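You operate a simulated robot arm through the tools that you are given. There is no shell and no other tool. Be economical: measure what you need, move in short steps, check, and stop when the job is done.

Carry out the task below with a simulated two-armed robot. There is one attempt and no reset: what you move stays moved.

## Task
Fit the grey relay in the relay tester's socket B, test it at 24 V and switch off.
Fine: fit it before you switch on; press TEST once; leave the knob at 24 V.

It is judged by the outcome, as a careful person would: the job done as asked, and still so three seconds after it is handed in. It fails if anything else is knocked over, pushed out of place, dropped, spilled or broken.

## Robot
Two 7-joint arms with fingered hands on one trunk that stands fixed in place. Base frame: the origin is at the foot of the trunk, x ahead of it, y to its left, z up. Readings come in m, rad, newtons and seconds.
The left shoulder is at [0.021, 0.208, 1.248], the right one opposite. Payload 5 kg a hand.
The TCP of each hand is the grasp point between the finger pads, 0.048 m short of the fingertips. In the tool frame z runs along the fingers and y along their closing line. The gripper opens to 0.16 m. The gripper's body begins 0.056 m behind the TCP. The gripper is a hand of 4 fingers: y runs from the thumb to the fingers, the wrist lies at [-0.026, -0.142, -0.252] in the tool frame.
Orientation is that of the tool frame in the base frame, as a unit quaternion [x, y, z, w]. With the fingers straight down and the wrist toward the robot, the tool's x, y and z point along [0, 1, 0], [1, 0, 0] and [0, 0, -1] of the base frame.

## Interface
- The arms move only by the tool move_arm. It takes "left_steps", "right_steps" or both (then of equal length, played together; a hand with none holds still); each is a list of rows, each a list of 6 numbers: the shift along the tool's x, y, z in m, then the turn, a rotation vector about the tool's x, y, z in rad. In form: [[tx, ty, tz, rx, ry, rz], ...]. A call has 1 to 12 rows; each row is the pose to reach, as a shift and turn from the pose commanded when the call began, along the tool's axes at that moment. A row lasts 0.2 s, in which the tool goes at most 0.05 m and 0.15 rad; a call with a longer step from one row to the next is refused whole. A pose out of reach is approached as far as the arm can. The call stops where the force on the tool passes 40 N (or 10 N more than at its start, if that is more) or the arm is blocked; 0.2 s more then pass. In this call time passes only in rows, and 0.2 s behind the last. It gives the time, the measured TCP pose, the force on the tool (base axes), the opening and the grip force at its end, in the units of the frame above (readings bear some noise), with the torque about the TCP (base axes, N m) and any sound that the robot's microphone picked up, and new pictures: "views" is both (left out), scene, wrist or none (wrist: the cameras of the hands that moved).
- Cameras (640 x 400 px; columns grow to the right, rows downward): "scene" is now at [0.0968, 0.0216, 1.4599]; the picture's right is [0.15, -0.99, 0.00], its down [-0.53, -0.08, -0.84] and it looks along [0.83, 0.13, -0.54] (base axes); focal length 309 px, centre (320, 200). "left" rides on the left gripper at [-0.087, -0.133, -0.189] in its tool frame; the picture's right is [-0.83, -0.26, 0.49], its down [0.51, -0.71, 0.49] and it looks along [0.22, 0.66, 0.72] (tool axes); focal length 238 px, centre (320, 200). "right" rides on the right gripper at [0.087, -0.133, -0.189] in its tool frame; the picture's right is [-0.83, 0.26, -0.49], its down [-0.51, -0.71, 0.49] and it looks along [-0.22, 0.66, 0.72] (tool axes); focal length 238 px, centre (320, 200). There is no depth. A picture from a camera that has moved, and an enlarged one, comes with that camera's place and axes in the base frame and with its lens. The place of the scene camera against the robot may be out by one fixed shift of up to 0.025 m in any direction.
- move_column(by): slides the trunk up (or, below 0, down) by that many m; the arms and the scene camera ride with it, the base frame stays. It gives what a move gives, with no picture.
- curl_fingers(index, middle, ring, thumb_bend, thumb_turn, hand): sets how far each is bent, from 0 (flat) to 1 (curled in); at 0.3 the hand is open as for a grip, at 0.7 the pads meet at the TCP. One left out holds its place. A second passes; each finger stops where it meets its share of the squeeze, and holds until it gets a number again. It is the only way to open and close the hand. It gives what a move gives, with no picture; readings hold the bend of each and the force on the fingers (four entries, about 0 where the hand has none), thumb and palm. thumb_turn goes from beside the hand (0) to across from the fingers (1), as for a grip.
- pan_tilt(pan, tilt): turns the head with the scene camera to pan (to the left, within 1.501 rad either way) and tilt (down, from -0.506 to 1.204), counted from straight ahead of the robot. It gives what a move gives, and a new picture of the scene camera.
- zoom(camera, box): a new picture of the part [left, top, right, bottom] of that camera's present view, enlarged. It takes no simulated time.
- sign_off(): hands the job in; it is judged then, once.

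Go step by step. Nothing tells you positions but the pictures and the camera data: compare them with the known pose of the tool, close in by small moves and look again before you grip or let go. The budget is 120 turns and 200 pictures, counting those below and the enlarged ones. Unless the task says otherwise, let go and move clear before handing in, and close with one line.

The tools are called after "Call:" as a command line: name --argument value ..., lists and objects as JSON in quotes. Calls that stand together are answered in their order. move_arm: Moves the arms, as the interface text tells. Its arguments: {"type":"object","properties":{"left_steps":{"type":"array"},"right_steps":{"type":"array"},"views":{"type":"string","enum":["both","scene","wrist","none"]}},"required":[]} The other tools are called the same way: move_column (by) slides the trunk up or down; curl_fingers (index, middle, ring, thumb_bend, thumb_turn, hand) moves the fingers one by one; pan_tilt (pan, tilt) turns the head that bears the scene camera; zoom (camera, box) takes an enlarged picture of a part of a camera's view; sign_off () hands the job in.

At the start:

```text
t: 0.0
left_tool_pos: [0.68, 0.4976, 1.1566]
left_orientation: [0.706, 0.708, 0.0, 0.0]
left_ft_force: [0.0, 0.2, 0.1]
left_torque: [0.03, 0.0, 0.04]
left_gripper_width: 0.1594
left_gripper_force: 0.1
left_shape: jaw
left_bend: [0.3, 0.3, 0.3, 0.3, 0.98]
left_finger forces: [0.0, 0.0, 0.0, 0.1, 0.1, 0.0]
right_tool_pos: [0.7841, -0.1305, 1.1863]
right_orientation: [0.707, 0.708, 0.001, 0.0]
right_ft_force: [0.7, 0.2, -0.2]
right_torque: [0.02, 0.02, 0.01]
right_gripper_width: 0.1597
right_gripper_force: 0.1
right_shape: jaw
right_bend: [0.3, 0.3, 0.3, 0.3, 0.98]
right_finger forces: [0.0, 0.0, 0.1, 0.0, 0.0, 0.0]
trunk travel left (down, up): [-0.25, 0.44]
head pan, tilt: [0.15, 0.565]
```

scene: 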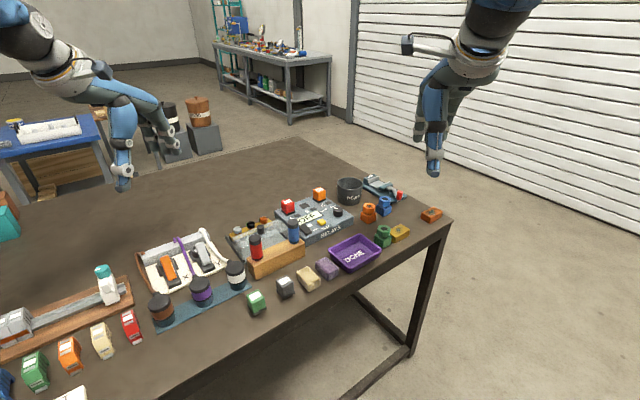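
right: 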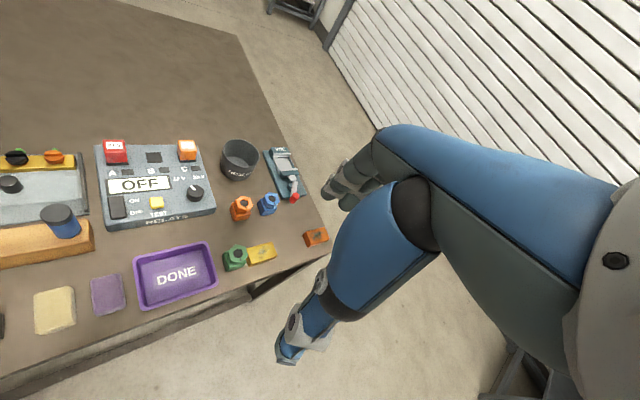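
left: 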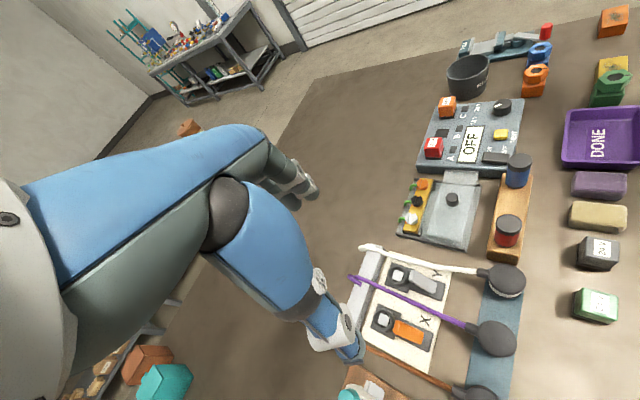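

I see the relay tester at the far middle of the table with a red and an orange relay in it and an empty socket between; there are several blocks in the front row. I'll zoom to identify the grey relay and tester details.

Call:
zoom --camera "scene" --box '[220, 170, 460, 320]'

Call:
zoom --camera "right" --box '[80, 120, 240, 240]'

Call:
zoom --camera "left" --box '[380, 80, 640, 340]'

```text
2.67 times, centred on (340, 245) of scene
camera zoom: at [0.0968, 0.0216, 1.4599], right [0.15, -0.99, 0.0], down [-0.53, -0.08, -0.84], along [0.83, 0.13, -0.54], focal length 825 px, centre (267, 80)
```

zoom: 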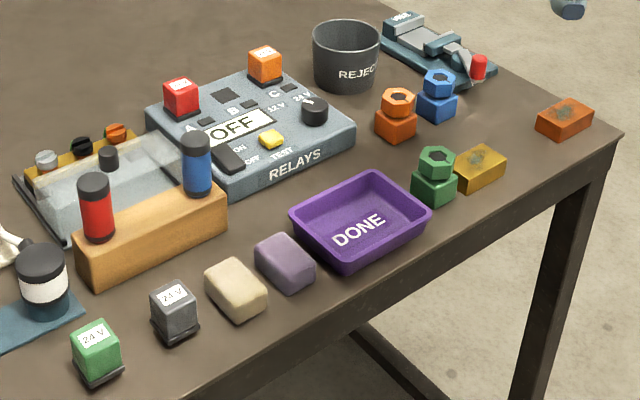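

```text
3.33 times, centred on (160, 180) of right
camera zoom: at [0.6522, -0.0444, 1.3746], right [0.26, -0.83, 0.49], down [-0.71, -0.51, -0.49], along [0.66, -0.22, -0.72], focal length 794 px, centre (853, 267)
```

zoom: 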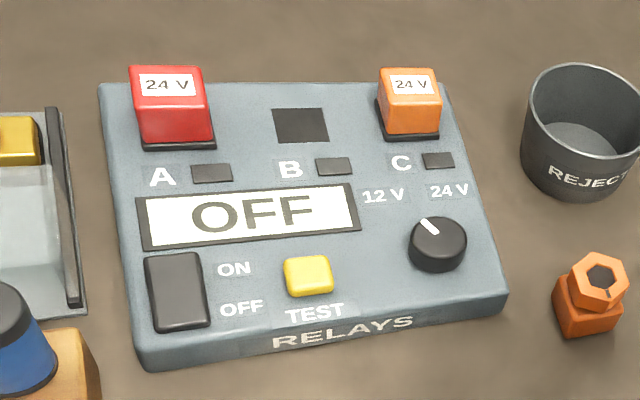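

```text
1.54 times, centred on (510, 210) of left
camera zoom: at [0.5479, 0.411, 1.3451], right [-0.26, -0.83, -0.49], down [-0.71, 0.51, -0.49], along [0.66, 0.22, -0.72], focal length 367 px, centre (28, 185)
```

zoom: 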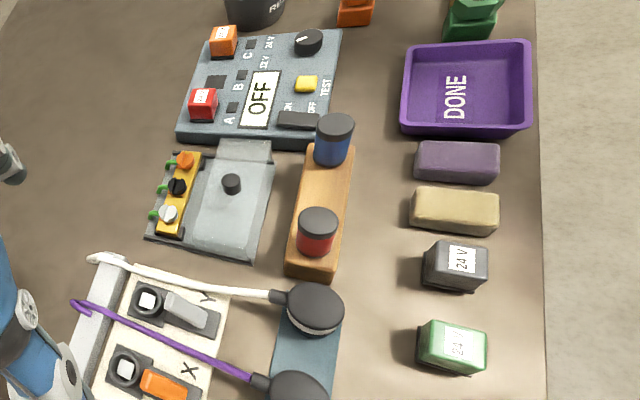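

The grey relay stands in the front row near (0.62, 0.19), top about z 0.875. Socket B is near (0.985, 0.20, 0.84), between red A and orange C, and the tester and relay are both turned about 45°. The knob points at 12 V. I'll bring the left hand, yawed 45°, over the relay for a closer look.

Call:
move_arm --left_steps '[[-0.042, -0.012, 0.007, 0, 0, 0.131], [-0.083, -0.023, 0.013, 0, 0, 0.262], [-0.125, -0.035, 0.02, 0, 0, 0.393], [-0.167, -0.047, 0.027, 0, 0, 0.524], [-0.208, -0.058, 0.033, 0, 0, 0.654], [-0.25, -0.07, 0.04, 0, 0, 0.785]]'

```text
t: 1.4
left_tool_pos: [0.609, 0.2459, 1.1179]
left_orientation: [0.924, 0.382, 0.0, 0.0]
left_ft_force: [0.0, -0.8, 0.4]
left_torque: [0.13, 0.06, -0.04]
left_gripper_width: 0.1597
left_gripper_force: 0.0
left_shape: jaw
left_bend: [0.3, 0.3, 0.3, 0.3, 0.97]
left_finger forces: [0.0, 0.0, 0.0, 0.0, 0.0, 0.1]
right_tool_pos: [0.7854, -0.1313, 1.1859]
right_orientation: [0.707, 0.707, 0.0, 0.0]
right_ft_force: [-0.1, -1.2, -0.6]
right_torque: [0.06, 0.04, 0.02]
right_gripper_width: 0.1597
right_gripper_force: 0.2
right_shape: jaw
right_bend: [0.3, 0.3, 0.3, 0.3, 0.98]
right_finger forces: [0.0, 0.1, 0.0, 0.1, 0.0, 0.0]
trunk travel left (down, up): [-0.25, 0.44]
head pan, tilt: [0.15, 0.565]
camera scene: at [0.0973, 0.0203, 1.4598], right [0.15, -0.99, 0.0], down [-0.53, -0.08, -0.84], along [0.83, 0.13, -0.54], focal length 309 px, centre (320, 200)
camera left: at [0.4556, 0.2771, 1.3071], right [-0.77, -0.41, -0.49], down [-0.14, 0.86, -0.49], along [0.62, -0.31, -0.72], focal length 238 px, centre (320, 200)
```

scene: 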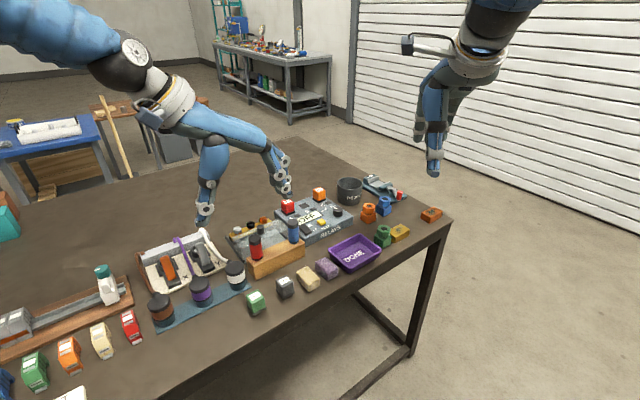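
left: 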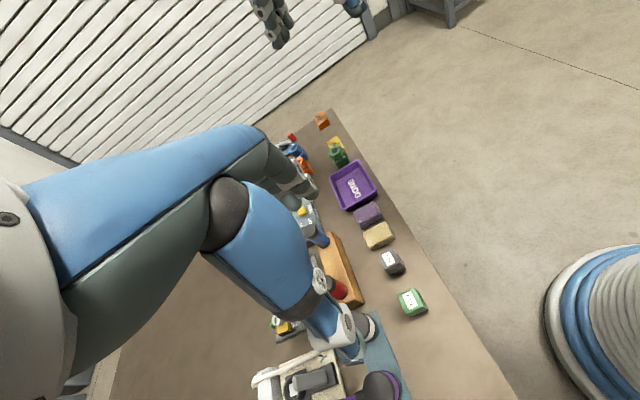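

The left hand is now above the front row. I'll zoom in on the relays from this camera and on the hand from the scene.

Call:
zoom --camera "left" --box '[320, 180, 480, 330]'

Call:
zoom --camera "scene" --box '[130, 70, 330, 230]'

```text
2.67 times, centred on (400, 255) of left
camera zoom: at [0.4556, 0.2771, 1.3071], right [-0.77, -0.41, -0.49], down [-0.14, 0.86, -0.49], along [0.62, -0.31, -0.72], focal length 636 px, centre (107, 53)
```

zoom: 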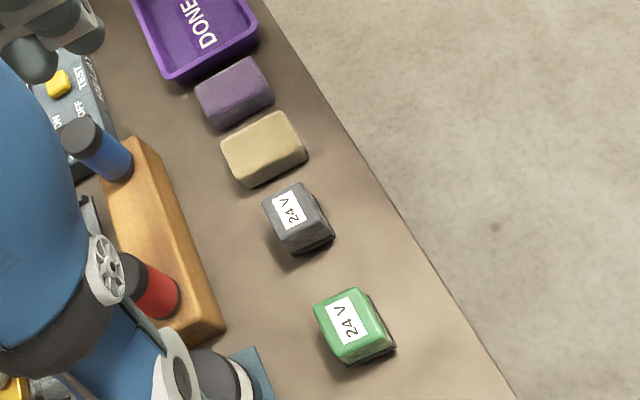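

```text
2.50 times, centred on (230, 150) of scene
camera zoom: at [0.0973, 0.0203, 1.4598], right [0.15, -0.99, 0.0], down [-0.53, -0.08, -0.84], along [0.83, 0.13, -0.54], focal length 773 px, centre (545, 325)
```

zoom: 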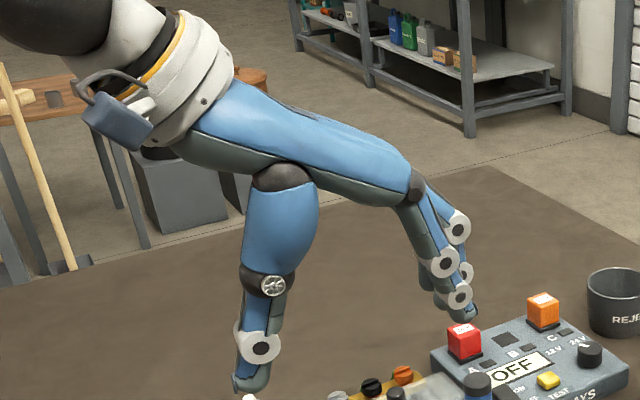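

Relay top is about (0.622, 0.180, 0.852), with its sides exactly on the 45° directions and about 0.034 wide. Next I'll check the hand's finger geometry by partly closing it in the air.

Call:
curl_fingers --hand "left" --index 0.6 --middle 0.6 --ring 0.6 --thumb_bend 0.6 --thumb_turn 1.0

Call:
zoom --camera "scene" --box '[150, 90, 330, 230]'

Call:
zoom --camera "left" --box '[160, 130, 440, 400]'

Call:
zoom --camera "right" --box '[0, 0, 640, 400]'

```text
t: 2.4
left_tool_pos: [0.6101, 0.2467, 1.1182]
left_orientation: [0.924, 0.383, 0.0, 0.0]
left_ft_force: [-1.0, -0.7, 0.1]
left_torque: [-0.02, 0.04, -0.01]
left_gripper_width: 0.0518
left_gripper_force: 0.0
left_shape: fingers
left_bend: [0.6, 0.6, 0.6, 0.6, 1.0]
left_finger forces: [0.1, 0.0, 0.0, 0.0, 0.0, 0.0]
right_tool_pos: [0.7844, -0.131, 1.1874]
right_orientation: [0.707, 0.707, 0.0, 0.001]
right_ft_force: [-0.2, 1.4, -0.1]
right_torque: [-0.02, 0.01, -0.02]
right_gripper_width: 0.1594
right_gripper_force: 0.1
right_shape: jaw
right_bend: [0.3, 0.3, 0.3, 0.3, 0.98]
right_finger forces: [0.0, 0.1, 0.0, 0.0, 0.1, 0.0]
trunk travel left (down, up): [-0.25, 0.44]
head pan, tilt: [0.15, 0.565]
```

```text
2.86 times, centred on (240, 160) of scene
camera zoom: at [0.0967, 0.0215, 1.4599], right [0.15, -0.99, 0.0], down [-0.53, -0.08, -0.84], along [0.83, 0.13, -0.54], focal length 884 px, centre (549, 314)
```

zoom: 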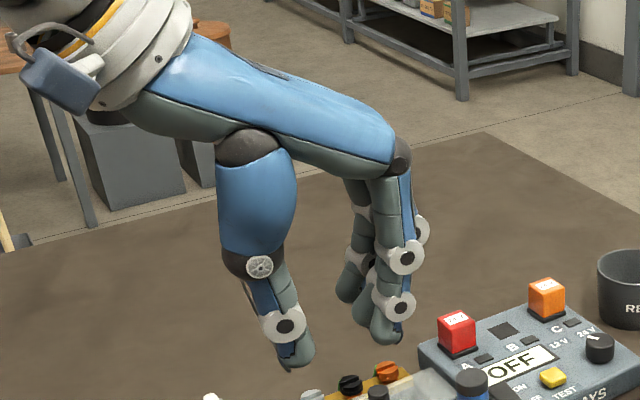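

```text
1.48 times, centred on (300, 265) of left
camera zoom: at [0.4551, 0.278, 1.307], right [-0.77, -0.41, -0.49], down [-0.14, 0.86, -0.49], along [0.62, -0.31, -0.72], focal length 353 px, centre (350, 104)
```

zoom: 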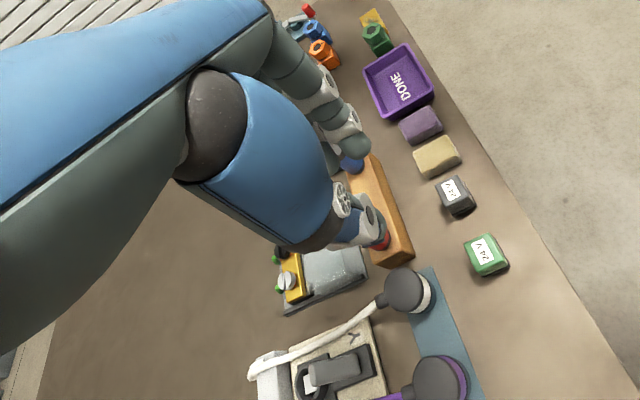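

```text
1.00 times, centred on (320, 200) of right (not enlarged: the box is as wide or as high as the picture)
camera zoom: at [0.6521, -0.0445, 1.3746], right [0.26, -0.83, 0.49], down [-0.71, -0.51, -0.49], along [0.66, -0.22, -0.72], focal length 238 px, centre (320, 200)
```

zoom: 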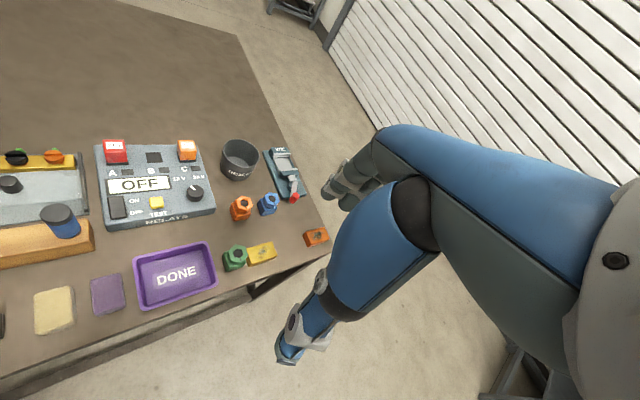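

The fingers are roughly 0.02 thick, so closing along the row is too tight next to the beige block. Closing across the row (tool y toward forward-left) leaves free space. I'll rotate the hand to that yaw and test the reach at the socket, staying high.

Call:
move_arm --left_steps '[[0.006, 0.018, 0.002, 0, 0, -0.143], [0.012, 0.037, 0.003, 0, 0, -0.286], [0.018, 0.055, 0.005, 0, 0, -0.428], [0.024, 0.074, 0.007, 0, 0, -0.571], [0.03, 0.092, 0.008, 0, 0, -0.714], [0.036, 0.111, 0.01, 0, 0, -0.857], [0.042, 0.129, 0.012, 0, 0, -1.0], [0.048, 0.148, 0.013, 0, 0, -1.142], [0.054, 0.166, 0.015, 0, 0, -1.285], [0.06, 0.185, 0.017, 0, 0, -1.428], [0.066, 0.203, 0.018, 0, 0, -1.571]]' --views "both"

Call:
move_column --by -0.1

```text
t: 4.8
left_tool_pos: [0.8027, 0.1507, 1.0981]
left_orientation: [0.382, 0.924, 0.0, -0.002]
left_ft_force: [0.2, 0.7, -0.4]
left_torque: [0.01, 0.05, 0.02]
left_gripper_width: 0.0516
left_gripper_force: 0.1
left_shape: fingers
left_bend: [0.6, 0.6, 0.6, 0.6, 1.0]
left_finger forces: [0.0, 0.0, 0.1, 0.1, 0.0, 0.0]
right_tool_pos: [0.7858, -0.1315, 1.1842]
right_orientation: [0.707, 0.707, -0.001, -0.001]
right_ft_force: [1.1, 0.5, -0.8]
right_torque: [0.03, 0.06, 0.03]
right_gripper_width: 0.1597
right_gripper_force: 0.1
right_shape: jaw
right_bend: [0.3, 0.3, 0.3, 0.3, 0.98]
right_finger forces: [0.0, 0.1, 0.0, 0.0, 0.0, 0.1]
trunk travel left (down, up): [-0.25, 0.44]
head pan, tilt: [0.15, 0.565]
camera scene: at [0.0982, 0.0212, 1.4597], right [0.15, -0.99, 0.0], down [-0.53, -0.08, -0.84], along [0.83, 0.13, -0.54], focal length 309 px, centre (320, 200)
camera left: at [0.7711, -0.0058, 1.287], right [0.41, -0.77, -0.49], down [-0.86, -0.14, -0.49], along [0.31, 0.62, -0.72], focal length 238 px, centre (320, 200)
```

scene: 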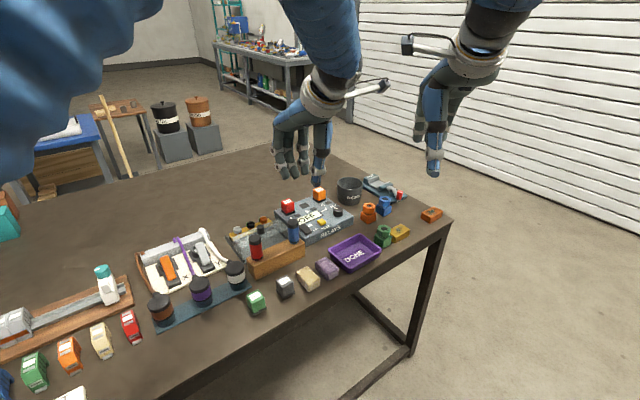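
left: 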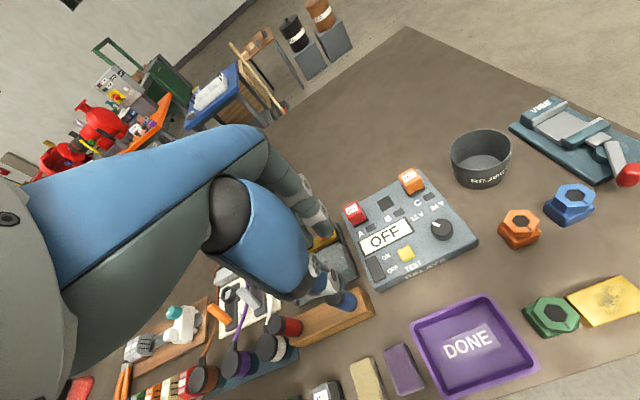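

```text
t: 6.1
left_tool_pos: [0.8014, 0.1497, 1.0002]
left_orientation: [0.383, 0.924, -0.001, 0.0]
left_ft_force: [1.0, 0.0, -0.2]
left_torque: [0.01, 0.0, 0.0]
left_gripper_width: 0.0514
left_gripper_force: 0.0
left_shape: fingers
left_bend: [0.6, 0.6, 0.6, 0.6, 1.0]
left_finger forces: [0.1, 0.0, 0.0, 0.0, 0.0, 0.1]
right_tool_pos: [0.7846, -0.1307, 1.0869]
right_orientation: [0.707, 0.707, 0.0, -0.001]
right_ft_force: [-0.1, 0.0, 0.1]
right_torque: [-0.03, -0.02, -0.01]
right_gripper_width: 0.1595
right_gripper_force: 0.1
right_shape: jaw
right_bend: [0.3, 0.3, 0.3, 0.3, 0.98]
right_finger forces: [0.0, 0.0, 0.1, 0.1, 0.1, 0.0]
trunk travel left (down, up): [-0.15, 0.54]
head pan, tilt: [0.15, 0.565]
```

The hand is yawed correctly at z 1.0. I'll zoom on the tester from here to measure its parts.

Call:
zoom --camera "left" --box '[320, 130, 520, 300]'

Call:
zoom --camera "right" --box '[60, 80, 260, 230]'

```text
2.35 times, centred on (420, 215) of left
camera zoom: at [0.7693, -0.0058, 1.1886], right [0.41, -0.77, -0.49], down [-0.86, -0.14, -0.49], along [0.31, 0.62, -0.72], focal length 561 px, centre (85, 165)
```

zoom: 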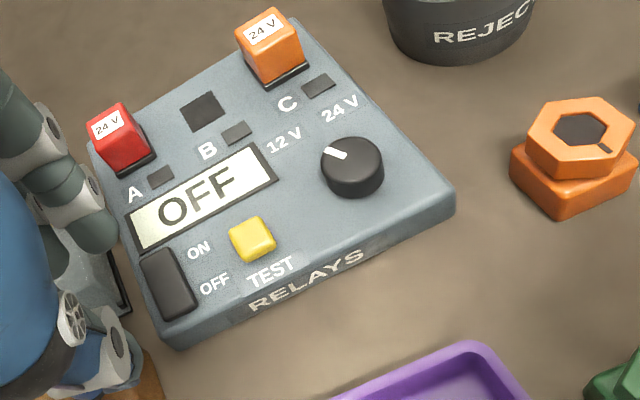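

```text
2.67 times, centred on (160, 155) of right
camera zoom: at [0.652, -0.0446, 1.2752], right [0.26, -0.83, 0.49], down [-0.71, -0.51, -0.49], along [0.66, -0.22, -0.72], focal length 636 px, centre (747, 320)
```

zoom: 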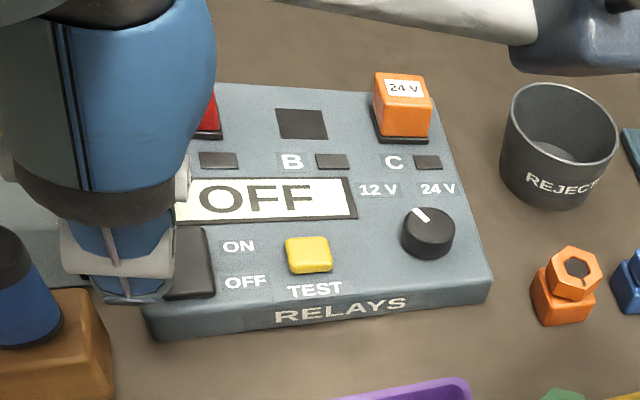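

Panel is at z ≈ 0.845, socket B at (0.981, 0.204), TEST (0.886, 0.128), knob (0.943, 0.081, top 0.865) and rocker (0.841, 0.175). Next is a reach test above the socket with a 20° lean, at z 1.0.

Call:
move_arm --left_steps '[[-0.018, 0.033, 0, 0, -0.07, 0], [-0.035, 0.066, 0, 0, -0.14, 0], [-0.053, 0.099, 0, 0, -0.21, 0], [-0.071, 0.132, 0, 0, -0.28, 0], [-0.088, 0.165, 0, 0, -0.35, 0]]' --views "both"

```text
t: 7.3
left_tool_pos: [0.984, 0.2055, 0.9956]
left_orientation: [0.377, 0.91, -0.069, 0.16]
left_ft_force: [1.9, 0.6, -0.5]
left_torque: [-0.01, 0.0, -0.04]
left_gripper_width: 0.0514
left_gripper_force: 0.0
left_shape: fingers
left_bend: [0.6, 0.6, 0.6, 0.6, 1.0]
left_finger forces: [0.0, 0.1, 0.0, 0.0, 0.0, 0.0]
right_tool_pos: [0.7864, -0.1297, 1.0849]
right_orientation: [0.707, 0.708, -0.001, 0.0]
right_ft_force: [0.8, 0.3, -0.9]
right_torque: [-0.1, 0.06, -0.02]
right_gripper_width: 0.1597
right_gripper_force: 0.1
right_shape: jaw
right_bend: [0.3, 0.3, 0.3, 0.3, 0.98]
right_finger forces: [0.0, 0.1, 0.0, 0.0, 0.1, 0.1]
trunk travel left (down, up): [-0.15, 0.54]
head pan, tilt: [0.15, 0.565]
camera scene: at [0.098, 0.0222, 1.3597], right [0.15, -0.99, 0.0], down [-0.53, -0.08, -0.84], along [0.83, 0.13, -0.54], focal length 309 px, centre (320, 200)
camera left: at [0.9013, 0.1004, 1.2029], right [0.49, -0.86, -0.17], down [-0.72, -0.29, -0.63], along [0.49, 0.43, -0.76], focal length 238 px, centre (320, 200)
```

scene: 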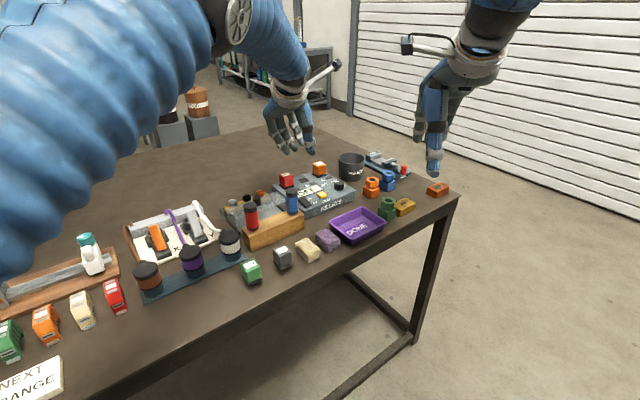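
left: 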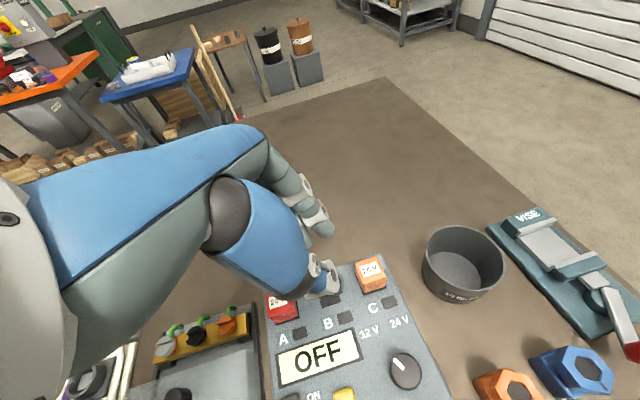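

It reached with 20° lean. I'll check whether it can also reach with the hand upright, which would be simpler.

Call:
move_arm --left_steps '[[0, 0, 0, 0, 0.12, 0], [0, 0, 0, 0, 0.24, 0], [0, 0, 0, 0, 0.35, 0]]' --views "wrist"

```text
t: 8.1
left_tool_pos: [0.9854, 0.2043, 0.9987]
left_orientation: [0.385, 0.923, 0.002, 0.001]
left_ft_force: [5.5, -4.2, 17.2]
left_torque: [0.48, 0.93, 0.08]
left_gripper_width: 0.0513
left_gripper_force: 0.0
left_shape: fingers
left_bend: [0.6, 0.6, 0.6, 0.6, 1.0]
left_finger forces: [0.0, 0.1, 0.0, 0.0, 0.0, 0.1]
right_tool_pos: [0.7887, -0.1259, 1.0796]
right_orientation: [0.706, 0.708, -0.003, -0.002]
right_ft_force: [3.7, 6.5, -6.9]
right_torque: [-0.64, 0.33, -0.01]
right_gripper_width: 0.1598
right_gripper_force: 0.1
right_shape: jaw
right_bend: [0.3, 0.3, 0.3, 0.3, 0.97]
right_finger forces: [0.1, 0.1, 0.0, 0.0, 0.0, 0.1]
trunk travel left (down, up): [-0.15, 0.54]
head pan, tilt: [0.15, 0.565]
camera left: at [0.9518, 0.0497, 1.1875], right [0.41, -0.77, -0.49], down [-0.86, -0.14, -0.49], along [0.31, 0.62, -0.72], focal length 238 px, centre (320, 200)
```

left: 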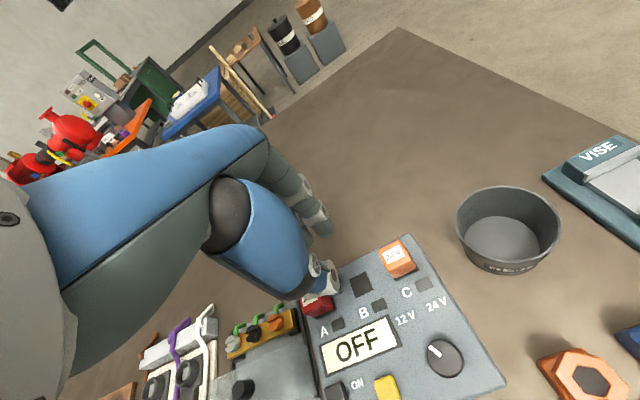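

The upright pose reaches too, but the left wrist is now pushing on the right hand (forces show on both). I'll lean the left back and move the right hand away.

Call:
move_arm --left_steps '[[0, 0, -0.01, 0, -0.1, 0], [0, 0, -0.01, 0, -0.1, 0], [0, 0, -0.01, 0, -0.1, 0], [0, 0, -0.01, 0, -0.1, 0], [0, 0, -0.01, 0, -0.1, 0]]' --right_steps '[[-0.04, -0.02, 0, 0, 0, 0], [-0.08, -0.04, 0, 0, 0, 0], [-0.12, -0.06, 0, 0, 0, 0], [-0.16, -0.09, 0, 0, 0, 0], [-0.2, -0.12, 0, 0, 0, 0]]' --views "scene"

```text
t: 9.3
left_tool_pos: [0.9799, 0.2006, 1.0109]
left_orientation: [0.383, 0.922, -0.019, 0.048]
left_ft_force: [0.1, -0.9, 1.2]
left_torque: [0.16, 0.02, 0.04]
left_gripper_width: 0.0514
left_gripper_force: 0.1
left_shape: fingers
left_bend: [0.6, 0.6, 0.6, 0.6, 1.0]
left_finger forces: [0.0, 0.1, 0.0, 0.0, 0.0, 0.0]
right_tool_pos: [0.6635, -0.3332, 1.0832]
right_orientation: [0.708, 0.707, 0.001, 0.0]
right_ft_force: [-0.8, -0.7, 1.0]
right_torque: [0.11, -0.05, -0.02]
right_gripper_width: 0.1599
right_gripper_force: 0.0
right_shape: jaw
right_bend: [0.3, 0.3, 0.3, 0.3, 0.98]
right_finger forces: [0.0, 0.0, 0.0, 0.1, 0.0, 0.0]
trunk travel left (down, up): [-0.15, 0.54]
head pan, tilt: [0.15, 0.565]
camera scene: at [0.0955, 0.0198, 1.36], right [0.15, -0.99, 0.0], down [-0.53, -0.08, -0.84], along [0.84, 0.13, -0.54], focal length 309 px, centre (320, 200)
```

scene: 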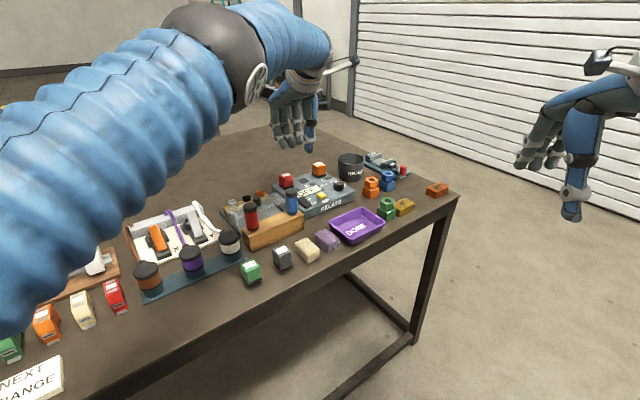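

Clear now. I'll carry the left hand back over the relay, upright at z ≈ 1.0.

Call:
move_arm --left_steps '[[0.026, -0.03, -0.012, 0, 0.02, 0], [0.053, -0.059, -0.022, 0, 0.04, 0], [0.08, -0.089, -0.03, 0, 0.06, 0], [0.106, -0.119, -0.03, 0, 0.08, 0], [0.133, -0.148, -0.03, 0, 0.1, 0], [0.16, -0.178, -0.03, 0, 0.1, 0], [0.186, -0.208, -0.028, 0, 0.1, 0], [0.212, -0.238, -0.02, 0, 0.1, 0], [0.239, -0.267, -0.014, 0, 0.1, 0]]' --views "both"

```text
t: 11.3
left_tool_pos: [0.6232, 0.1829, 1.0012]
left_orientation: [0.383, 0.924, 0.0, 0.0]
left_ft_force: [-0.2, -0.5, 1.3]
left_torque: [0.0, -0.06, 0.01]
left_gripper_width: 0.051
left_gripper_force: 0.0
left_shape: fingers
left_bend: [0.6, 0.6, 0.6, 0.6, 1.0]
left_finger forces: [0.1, 0.0, 0.1, 0.1, 0.0, 0.0]
right_tool_pos: [0.6652, -0.3333, 1.0839]
right_orientation: [0.706, 0.708, 0.001, -0.001]
right_ft_force: [-0.1, 0.0, 0.3]
right_torque: [-0.03, -0.05, -0.03]
right_gripper_width: 0.1595
right_gripper_force: 0.2
right_shape: jaw
right_bend: [0.3, 0.3, 0.3, 0.3, 0.98]
right_finger forces: [0.0, 0.1, 0.0, 0.0, 0.0, 0.0]
trunk travel left (down, up): [-0.15, 0.54]
head pan, tilt: [0.15, 0.565]
camera scene: at [0.0956, 0.0211, 1.36], right [0.15, -0.99, 0.0], down [-0.53, -0.08, -0.84], along [0.84, 0.13, -0.54], focal length 309 px, centre (320, 200)
camera left: at [0.5898, 0.0268, 1.1896], right [0.41, -0.77, -0.49], down [-0.86, -0.14, -0.49], along [0.31, 0.62, -0.72], focal length 238 px, centre (320, 200)
```

scene: 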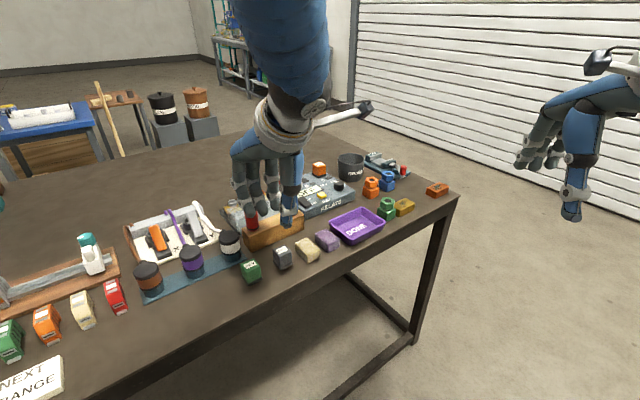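
left: 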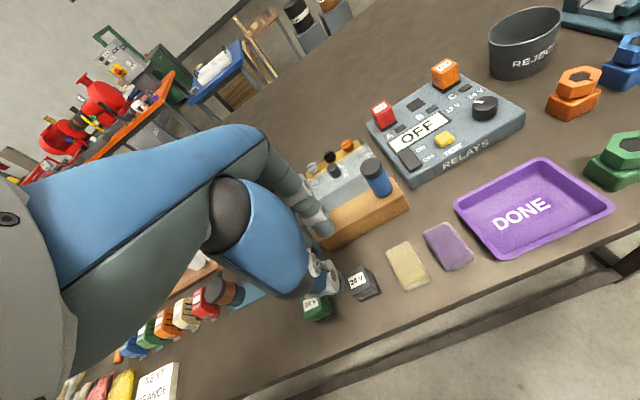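

The relay sits right next to the thumb in this view. Zooming for a refined fix.

Call:
zoom --camera "left" --box '[260, 210, 420, 330]'

Call:
zoom --camera "scene" --box '[220, 130, 340, 280]'

```text
3.33 times, centred on (340, 270) of left
camera zoom: at [0.5898, 0.0268, 1.1896], right [0.41, -0.77, -0.49], down [-0.86, -0.14, -0.49], along [0.31, 0.62, -0.72], focal length 794 px, centre (253, -33)
```

zoom: 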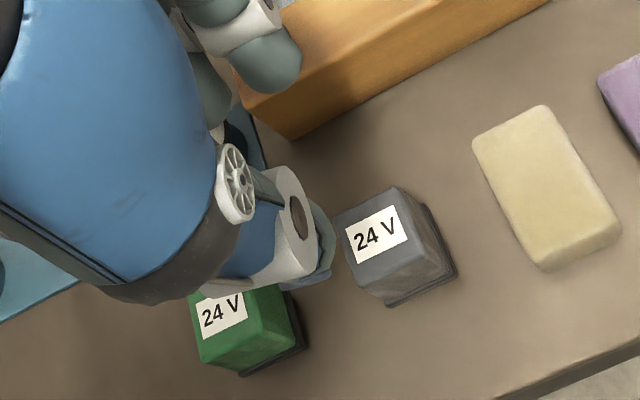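

```text
2.67 times, centred on (280, 205) of scene
camera zoom: at [0.0956, 0.0211, 1.36], right [0.15, -0.99, 0.0], down [-0.53, -0.08, -0.84], along [0.84, 0.13, -0.54], focal length 825 px, centre (427, 187)
```

zoom: 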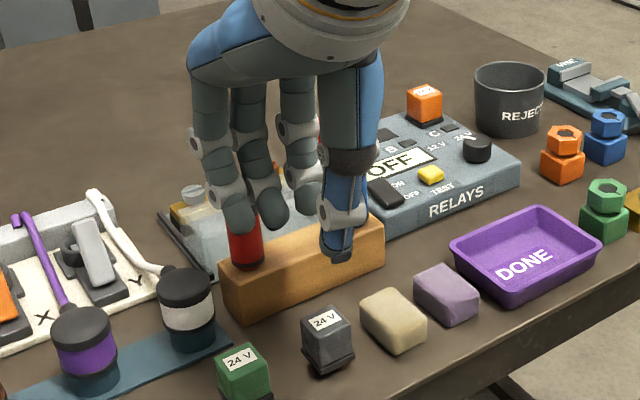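

Refined fix: relay top centre (0.619, 0.1815, 0.866), upright and aligned. I'll open slightly and descend part-way, then check.

Call:
curl_fingers --hand "left" --index 0.53 --middle 0.53 --ring 0.53 --thumb_bend 0.53

Call:
move_arm --left_steps '[[0.001, -0.002, 0.03, 0, 0, 0], [0.002, -0.004, 0.06, 0, 0, 0], [0.002, -0.004, 0.08, 0, 0, 0]]' --views "none"

Call:
zoom --camera "left" --box '[240, 190, 440, 340]'

Call:
zoom --camera "scene" --box '[220, 150, 340, 300]'

```text
t: 12.3
left_tool_pos: [0.624, 0.1814, 0.9995]
left_orientation: [0.383, 0.924, -0.001, 0.001]
left_ft_force: [1.1, -0.6, 0.0]
left_torque: [0.04, 0.01, -0.01]
left_gripper_width: 0.0784
left_gripper_force: 0.0
left_shape: fingers
left_bend: [0.53, 0.53, 0.53, 0.53, 1.0]
left_finger forces: [0.1, 0.1, 0.0, 0.1, 0.1, 0.0]
right_tool_pos: [0.665, -0.3318, 1.0836]
right_orientation: [0.707, 0.707, 0.0, 0.0]
right_ft_force: [0.2, 0.5, 0.3]
right_torque: [0.0, 0.01, 0.04]
right_gripper_width: 0.1599
right_gripper_force: 0.1
right_shape: jaw
right_bend: [0.3, 0.3, 0.3, 0.3, 0.98]
right_finger forces: [0.0, 0.1, 0.1, 0.1, 0.0, 0.1]
trunk travel left (down, up): [-0.15, 0.54]
head pan, tilt: [0.15, 0.565]
```

```text
t: 13.1
left_tool_pos: [0.6199, 0.1842, 0.9184]
left_orientation: [0.383, 0.924, 0.0, 0.0]
left_ft_force: [1.1, 1.2, 0.3]
left_torque: [0.02, 0.06, -0.02]
left_gripper_width: 0.0784
left_gripper_force: 0.0
left_shape: fingers
left_bend: [0.53, 0.53, 0.53, 0.53, 1.0]
left_finger forces: [0.0, 0.1, 0.0, 0.0, 0.0, 0.0]
right_tool_pos: [0.6659, -0.3318, 1.0836]
right_orientation: [0.707, 0.708, 0.0, 0.0]
right_ft_force: [0.0, -0.7, 1.0]
right_torque: [-0.04, 0.03, 0.0]
right_gripper_width: 0.1597
right_gripper_force: 0.0
right_shape: jaw
right_bend: [0.3, 0.3, 0.3, 0.3, 0.98]
right_finger forces: [0.0, 0.0, 0.1, 0.0, 0.0, 0.0]
trunk travel left (down, up): [-0.15, 0.54]
head pan, tilt: [0.15, 0.565]
```

```text
2.67 times, centred on (340, 265) of left
camera zoom: at [0.5869, 0.0284, 1.1075], right [0.41, -0.77, -0.49], down [-0.86, -0.14, -0.49], along [0.31, 0.62, -0.72], focal length 636 px, centre (267, 27)
```

zoom: 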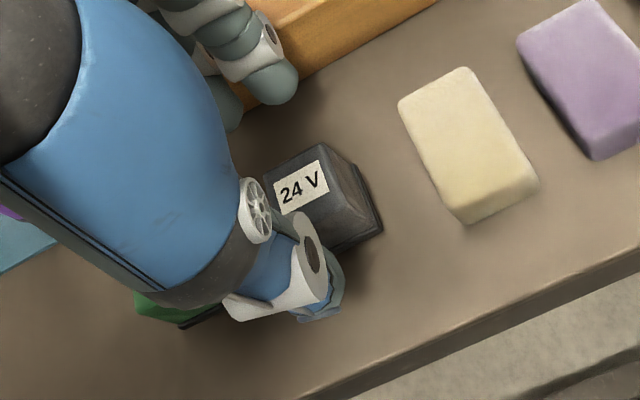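

```text
2.67 times, centred on (280, 225) of scene
camera zoom: at [0.0972, 0.0212, 1.3598], right [0.15, -0.99, 0.0], down [-0.53, -0.08, -0.84], along [0.83, 0.13, -0.54], focal length 825 px, centre (427, 133)
```

zoom: 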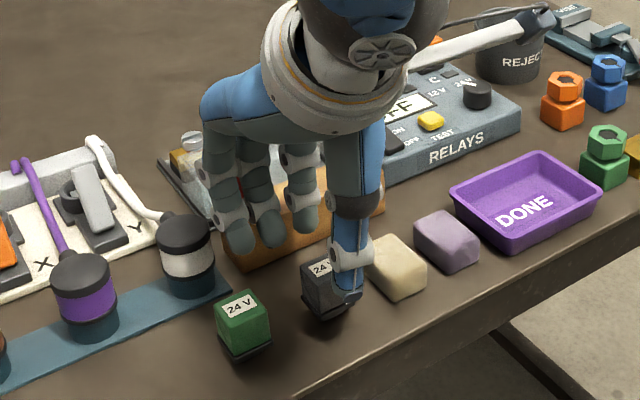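

Thumb and fingers straddle the relay, TCP within 3 mm of its centre, and the wooden block behind is clear. Descending to grip height.

Call:
move_arm --left_steps '[[0, -0.002, 0.02, 0, 0, 0], [-0.001, -0.003, 0.034, 0, 0, 0], [-0.001, -0.003, 0.04, 0, 0, 0]]' --views "both"

```text
t: 13.9
left_tool_pos: [0.6165, 0.18, 0.8799]
left_orientation: [0.382, 0.924, 0.0, 0.0]
left_ft_force: [1.0, -0.4, -1.0]
left_torque: [0.01, 0.05, -0.02]
left_gripper_width: 0.0785
left_gripper_force: 0.1
left_shape: fingers
left_bend: [0.53, 0.53, 0.53, 0.53, 1.0]
left_finger forces: [0.0, 0.0, 0.0, 0.0, 0.1, 0.1]
right_tool_pos: [0.6666, -0.3328, 1.0831]
right_orientation: [0.707, 0.707, 0.0, 0.0]
right_ft_force: [-0.1, 0.7, 0.7]
right_torque: [0.01, 0.01, 0.01]
right_gripper_width: 0.1599
right_gripper_force: 0.0
right_shape: jaw
right_bend: [0.3, 0.3, 0.3, 0.3, 0.98]
right_finger forces: [0.1, 0.1, 0.1, 0.0, 0.0, 0.0]
trunk travel left (down, up): [-0.15, 0.54]
head pan, tilt: [0.15, 0.565]
camera scene: at [0.0969, 0.0212, 1.3598], right [0.15, -0.99, 0.0], down [-0.53, -0.08, -0.84], along [0.83, 0.13, -0.54], focal length 309 px, centre (320, 200)
camera left: at [0.5845, 0.0245, 1.0688], right [0.41, -0.77, -0.49], down [-0.86, -0.14, -0.49], along [0.31, 0.62, -0.72], focal length 238 px, centre (320, 200)
```

scene: 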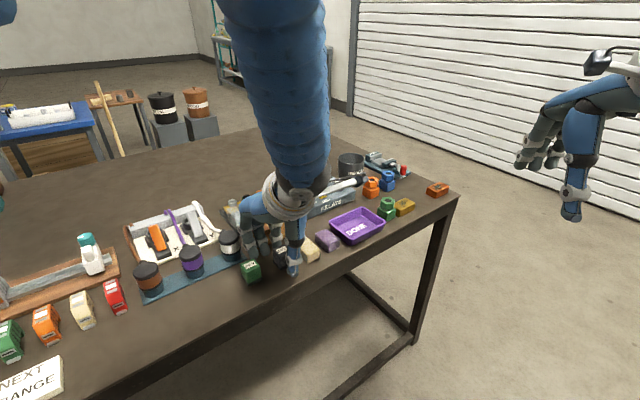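
left: 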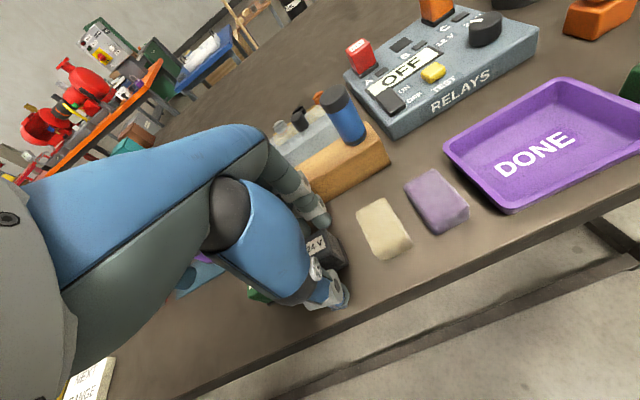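

No contact so far and centred within about 2 mm. Closing gently in two stages.

Call:
curl_fingers --hand "left" --index 0.61 --middle 0.61 --ring 0.61 --thumb_bend 0.61

Call:
zoom --camera "left" --box '[240, 190, 440, 340]'

Call:
curl_fingers --hand "left" --index 0.7 --middle 0.7 --ring 0.7 --thumb_bend 0.7

Call:
zoom --camera "left" --box '[240, 190, 440, 340]'

```text
t: 14.9
left_tool_pos: [0.6168, 0.1797, 0.8801]
left_orientation: [0.383, 0.924, 0.0, 0.0]
left_ft_force: [0.5, 0.0, -0.3]
left_torque: [0.02, 0.02, 0.05]
left_gripper_width: 0.0479
left_gripper_force: 0.3
left_shape: fingers
left_bend: [0.61, 0.61, 0.61, 0.61, 1.0]
left_finger forces: [0.2, 0.0, 0.0, 0.0, 0.0, 0.0]
right_tool_pos: [0.6657, -0.3327, 1.0832]
right_orientation: [0.707, 0.707, -0.001, 0.0]
right_ft_force: [0.0, 0.0, 0.0]
right_torque: [-0.01, -0.01, 0.01]
right_gripper_width: 0.1598
right_gripper_force: 0.1
right_shape: jaw
right_bend: [0.3, 0.3, 0.3, 0.3, 0.98]
right_finger forces: [0.1, 0.1, 0.0, 0.1, 0.0, 0.0]
trunk travel left (down, up): [-0.15, 0.54]
head pan, tilt: [0.15, 0.565]
```

```text
2.67 times, centred on (340, 265) of left
camera zoom: at [0.5842, 0.0245, 1.0688], right [0.41, -0.77, -0.49], down [-0.86, -0.14, -0.49], along [0.31, 0.62, -0.72], focal length 636 px, centre (267, 27)
```

zoom: 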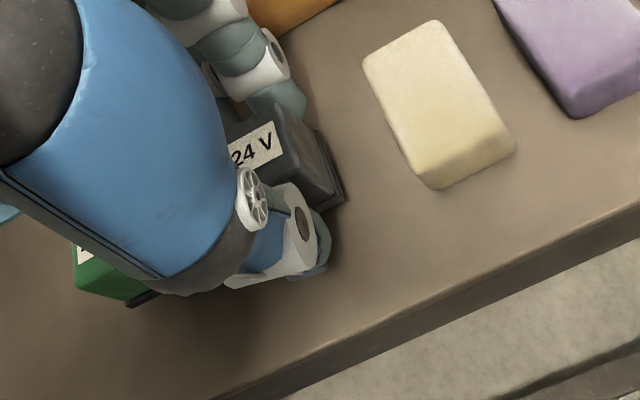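

```text
t: 15.9
left_tool_pos: [0.6165, 0.1795, 0.8798]
left_orientation: [0.383, 0.924, 0.0, -0.001]
left_ft_force: [0.7, 0.3, 1.1]
left_torque: [0.0, 0.03, 0.0]
left_gripper_width: 0.0407
left_gripper_force: 16.0
left_shape: fingers
left_bend: [0.64, 0.66, 0.7, 0.63, 1.0]
left_finger forces: [7.8, 8.3, 0.0, 0.1, 15.9, 0.1]
right_tool_pos: [0.6656, -0.3326, 1.0828]
right_orientation: [0.707, 0.707, 0.0, 0.0]
right_ft_force: [0.0, 0.8, 0.9]
right_torque: [0.01, 0.03, 0.0]
right_gripper_width: 0.1599
right_gripper_force: 0.2
right_shape: jaw
right_bend: [0.3, 0.3, 0.3, 0.3, 0.98]
right_finger forces: [0.0, 0.0, 0.1, 0.0, 0.1, 0.0]
trunk travel left (down, up): [-0.15, 0.54]
head pan, tilt: [0.15, 0.565]
```

```text
2.67 times, centred on (340, 265) of left
camera zoom: at [0.5842, 0.0245, 1.0689], right [0.41, -0.77, -0.49], down [-0.86, -0.14, -0.49], along [0.31, 0.62, -0.72], focal length 636 px, centre (267, 27)
```

zoom: 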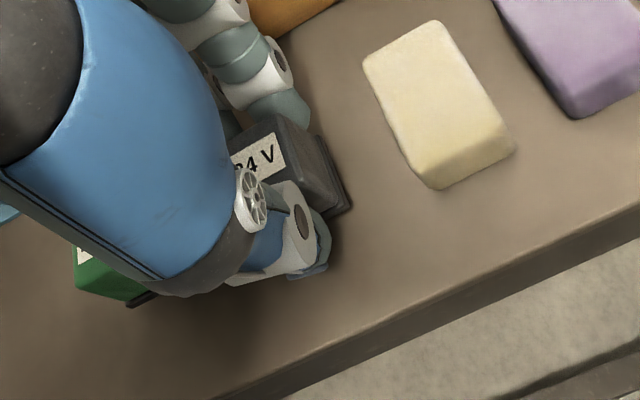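

Gripped by index, middle and thumb at 16 N; the ring finger missed. I'll lift straight up and look at the relay in the hand.

Call:
move_arm --left_steps '[[0, 0, -0.02, 0, 0, 0], [0, 0, -0.06, 0, 0, 0], [0, 0, -0.1, 0, 0, 0], [0, 0, -0.13, 0, 0, 0]]' --views "scene"

Call:
zoom --camera "left" --box '[290, 200, 390, 280]'

Call:
zoom --camera "scene" --box '[220, 150, 340, 270]'

```text
t: 16.9
left_tool_pos: [0.6152, 0.1796, 1.0118]
left_orientation: [0.383, 0.924, 0.001, 0.0]
left_ft_force: [-0.6, 0.3, -0.8]
left_torque: [0.02, -0.07, 0.01]
left_gripper_width: 0.0406
left_gripper_force: 15.4
left_shape: fingers
left_bend: [0.65, 0.66, 0.7, 0.63, 1.0]
left_finger forces: [7.7, 7.6, 0.0, 0.1, 15.9, 0.0]
right_tool_pos: [0.6647, -0.3323, 1.0842]
right_orientation: [0.707, 0.708, -0.001, 0.001]
right_ft_force: [0.0, 0.5, 0.3]
right_torque: [0.02, -0.04, 0.01]
right_gripper_width: 0.1599
right_gripper_force: 0.1
right_shape: jaw
right_bend: [0.3, 0.3, 0.3, 0.3, 0.98]
right_finger forces: [0.0, 0.0, 0.0, 0.0, 0.0, 0.0]
trunk travel left (down, up): [-0.15, 0.54]
head pan, tilt: [0.15, 0.565]
camera scene: at [0.0959, 0.0211, 1.3599], right [0.15, -0.99, 0.0], down [-0.53, -0.08, -0.84], along [0.83, 0.13, -0.54], focal length 309 px, centre (320, 200)
```

scene: 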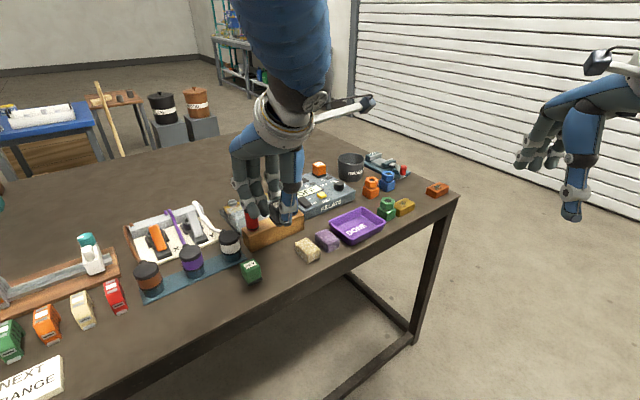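

```text
5.00 times, centred on (340, 240) of left
camera zoom: at [0.5835, 0.0243, 1.1994], right [0.41, -0.77, -0.49], down [-0.86, -0.14, -0.49], along [0.31, 0.62, -0.72], focal length 1192 px, centre (220, 0)
```

zoom: 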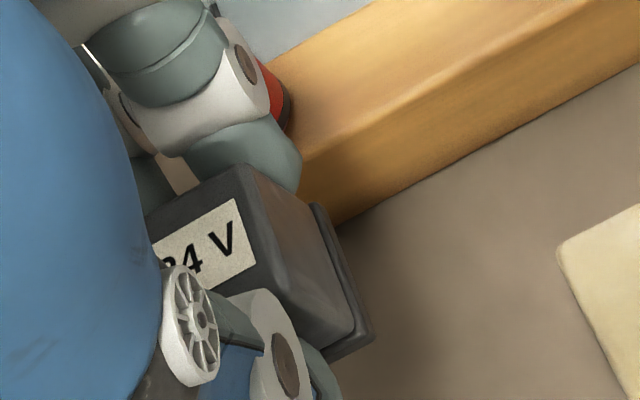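

```text
3.33 times, centred on (280, 210) of scene
camera zoom: at [0.0959, 0.0211, 1.3599], right [0.15, -0.99, 0.0], down [-0.53, -0.08, -0.84], along [0.83, 0.13, -0.54], focal length 1031 px, centre (453, 167)
```

zoom: 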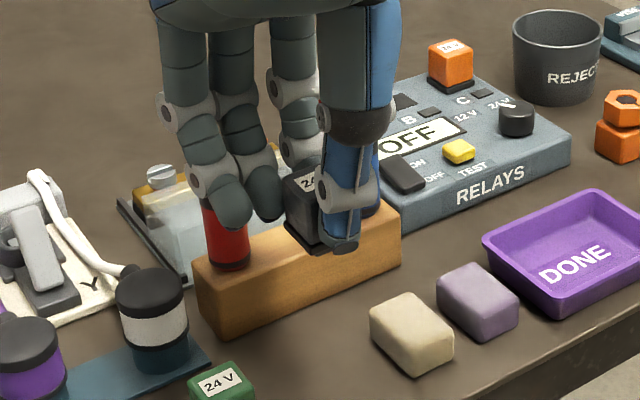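

The relay is held upright and level; its centre is about 3 mm toward the thumb from the TCP. Carrying it, raised over the bottles, to hover above socket B.

Call:
move_arm --left_steps '[[-0.012, 0.014, -0.025, 0, 0, 0], [-0.039, 0.045, -0.03, 0, 0, 0], [-0.067, 0.078, -0.03, 0, 0, 0], [-0.095, 0.111, -0.03, 0, 0, 0], [-0.123, 0.143, -0.03, 0, 0, 0], [-0.151, 0.176, -0.03, 0, 0, 0], [-0.179, 0.209, -0.025, 0, 0, 0], [-0.207, 0.241, -0.015, 0, 0, 0], [-0.228, 0.266, 0.0, 0, 0, 0], [-0.24, 0.279, 0.012, 0, 0, 0]]' --views "scene"

Call:
zoom --camera "left" --box '[270, 190, 470, 340]'

Call:
zoom --camera "scene" --box '[250, 110, 370, 220]'

```text
t: 19.1
left_tool_pos: [0.9803, 0.2101, 0.9965]
left_orientation: [0.383, 0.924, 0.0, -0.001]
left_ft_force: [-0.7, 1.2, 0.3]
left_torque: [-0.03, 0.09, 0.01]
left_gripper_width: 0.0403
left_gripper_force: 15.8
left_shape: fingers
left_bend: [0.65, 0.66, 0.7, 0.63, 1.0]
left_finger forces: [7.7, 7.6, 0.0, 0.0, 15.4, 0.0]
left hand out of reach, approached as far as the arm can: row 10
right_tool_pos: [0.6667, -0.3317, 1.0822]
right_orientation: [0.707, 0.707, -0.001, -0.001]
right_ft_force: [0.6, -0.1, 0.8]
right_torque: [-0.01, 0.03, -0.02]
right_gripper_width: 0.1599
right_gripper_force: 0.1
right_shape: jaw
right_bend: [0.3, 0.3, 0.3, 0.3, 0.98]
right_finger forces: [0.0, 0.1, 0.0, 0.1, 0.0, 0.1]
trunk travel left (down, up): [-0.15, 0.54]
head pan, tilt: [0.15, 0.565]
camera scene: at [0.0973, 0.0216, 1.3598], right [0.15, -0.99, 0.0], down [-0.53, -0.08, -0.84], along [0.83, 0.13, -0.54], focal length 309 px, centre (320, 200)
```

scene: 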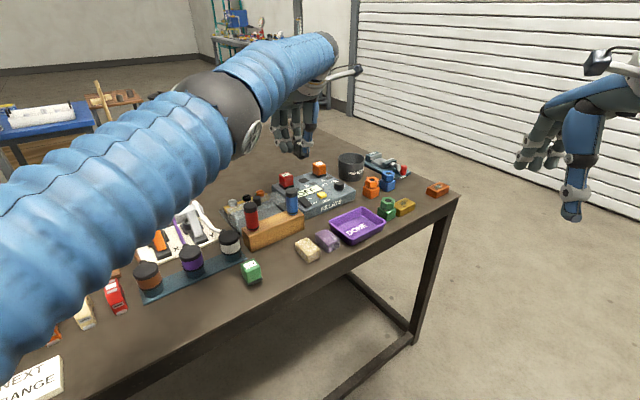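

```text
2.67 times, centred on (370, 265) of left
camera zoom: at [0.9482, 0.0544, 1.1845], right [0.41, -0.77, -0.49], down [-0.86, -0.14, -0.49], along [0.31, 0.62, -0.72], focal length 636 px, centre (187, 27)
```

zoom: 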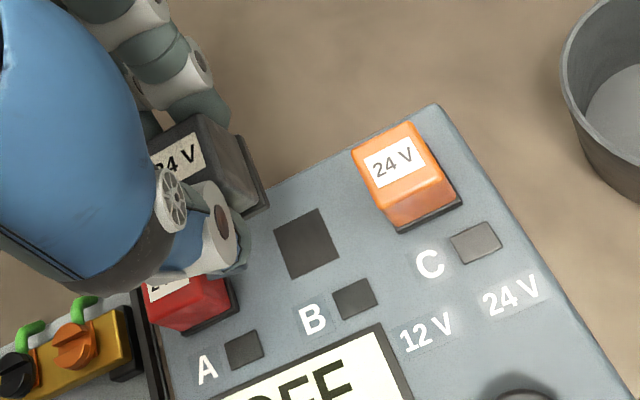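

```text
3.64 times, centred on (310, 165) of scene
camera zoom: at [0.0973, 0.0216, 1.3598], right [0.15, -0.99, 0.0], down [-0.53, -0.08, -0.84], along [0.83, 0.13, -0.54], focal length 1125 px, centre (356, 327)
```

zoom: 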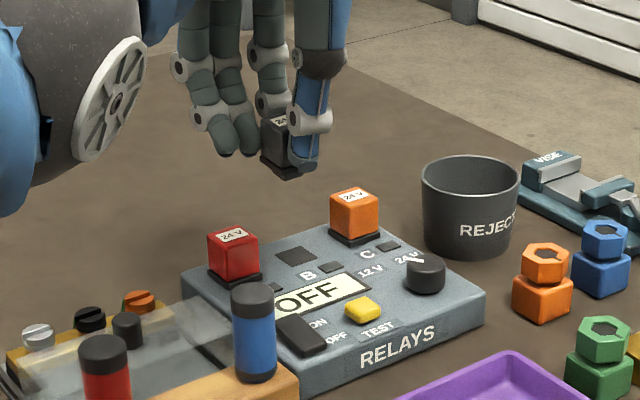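

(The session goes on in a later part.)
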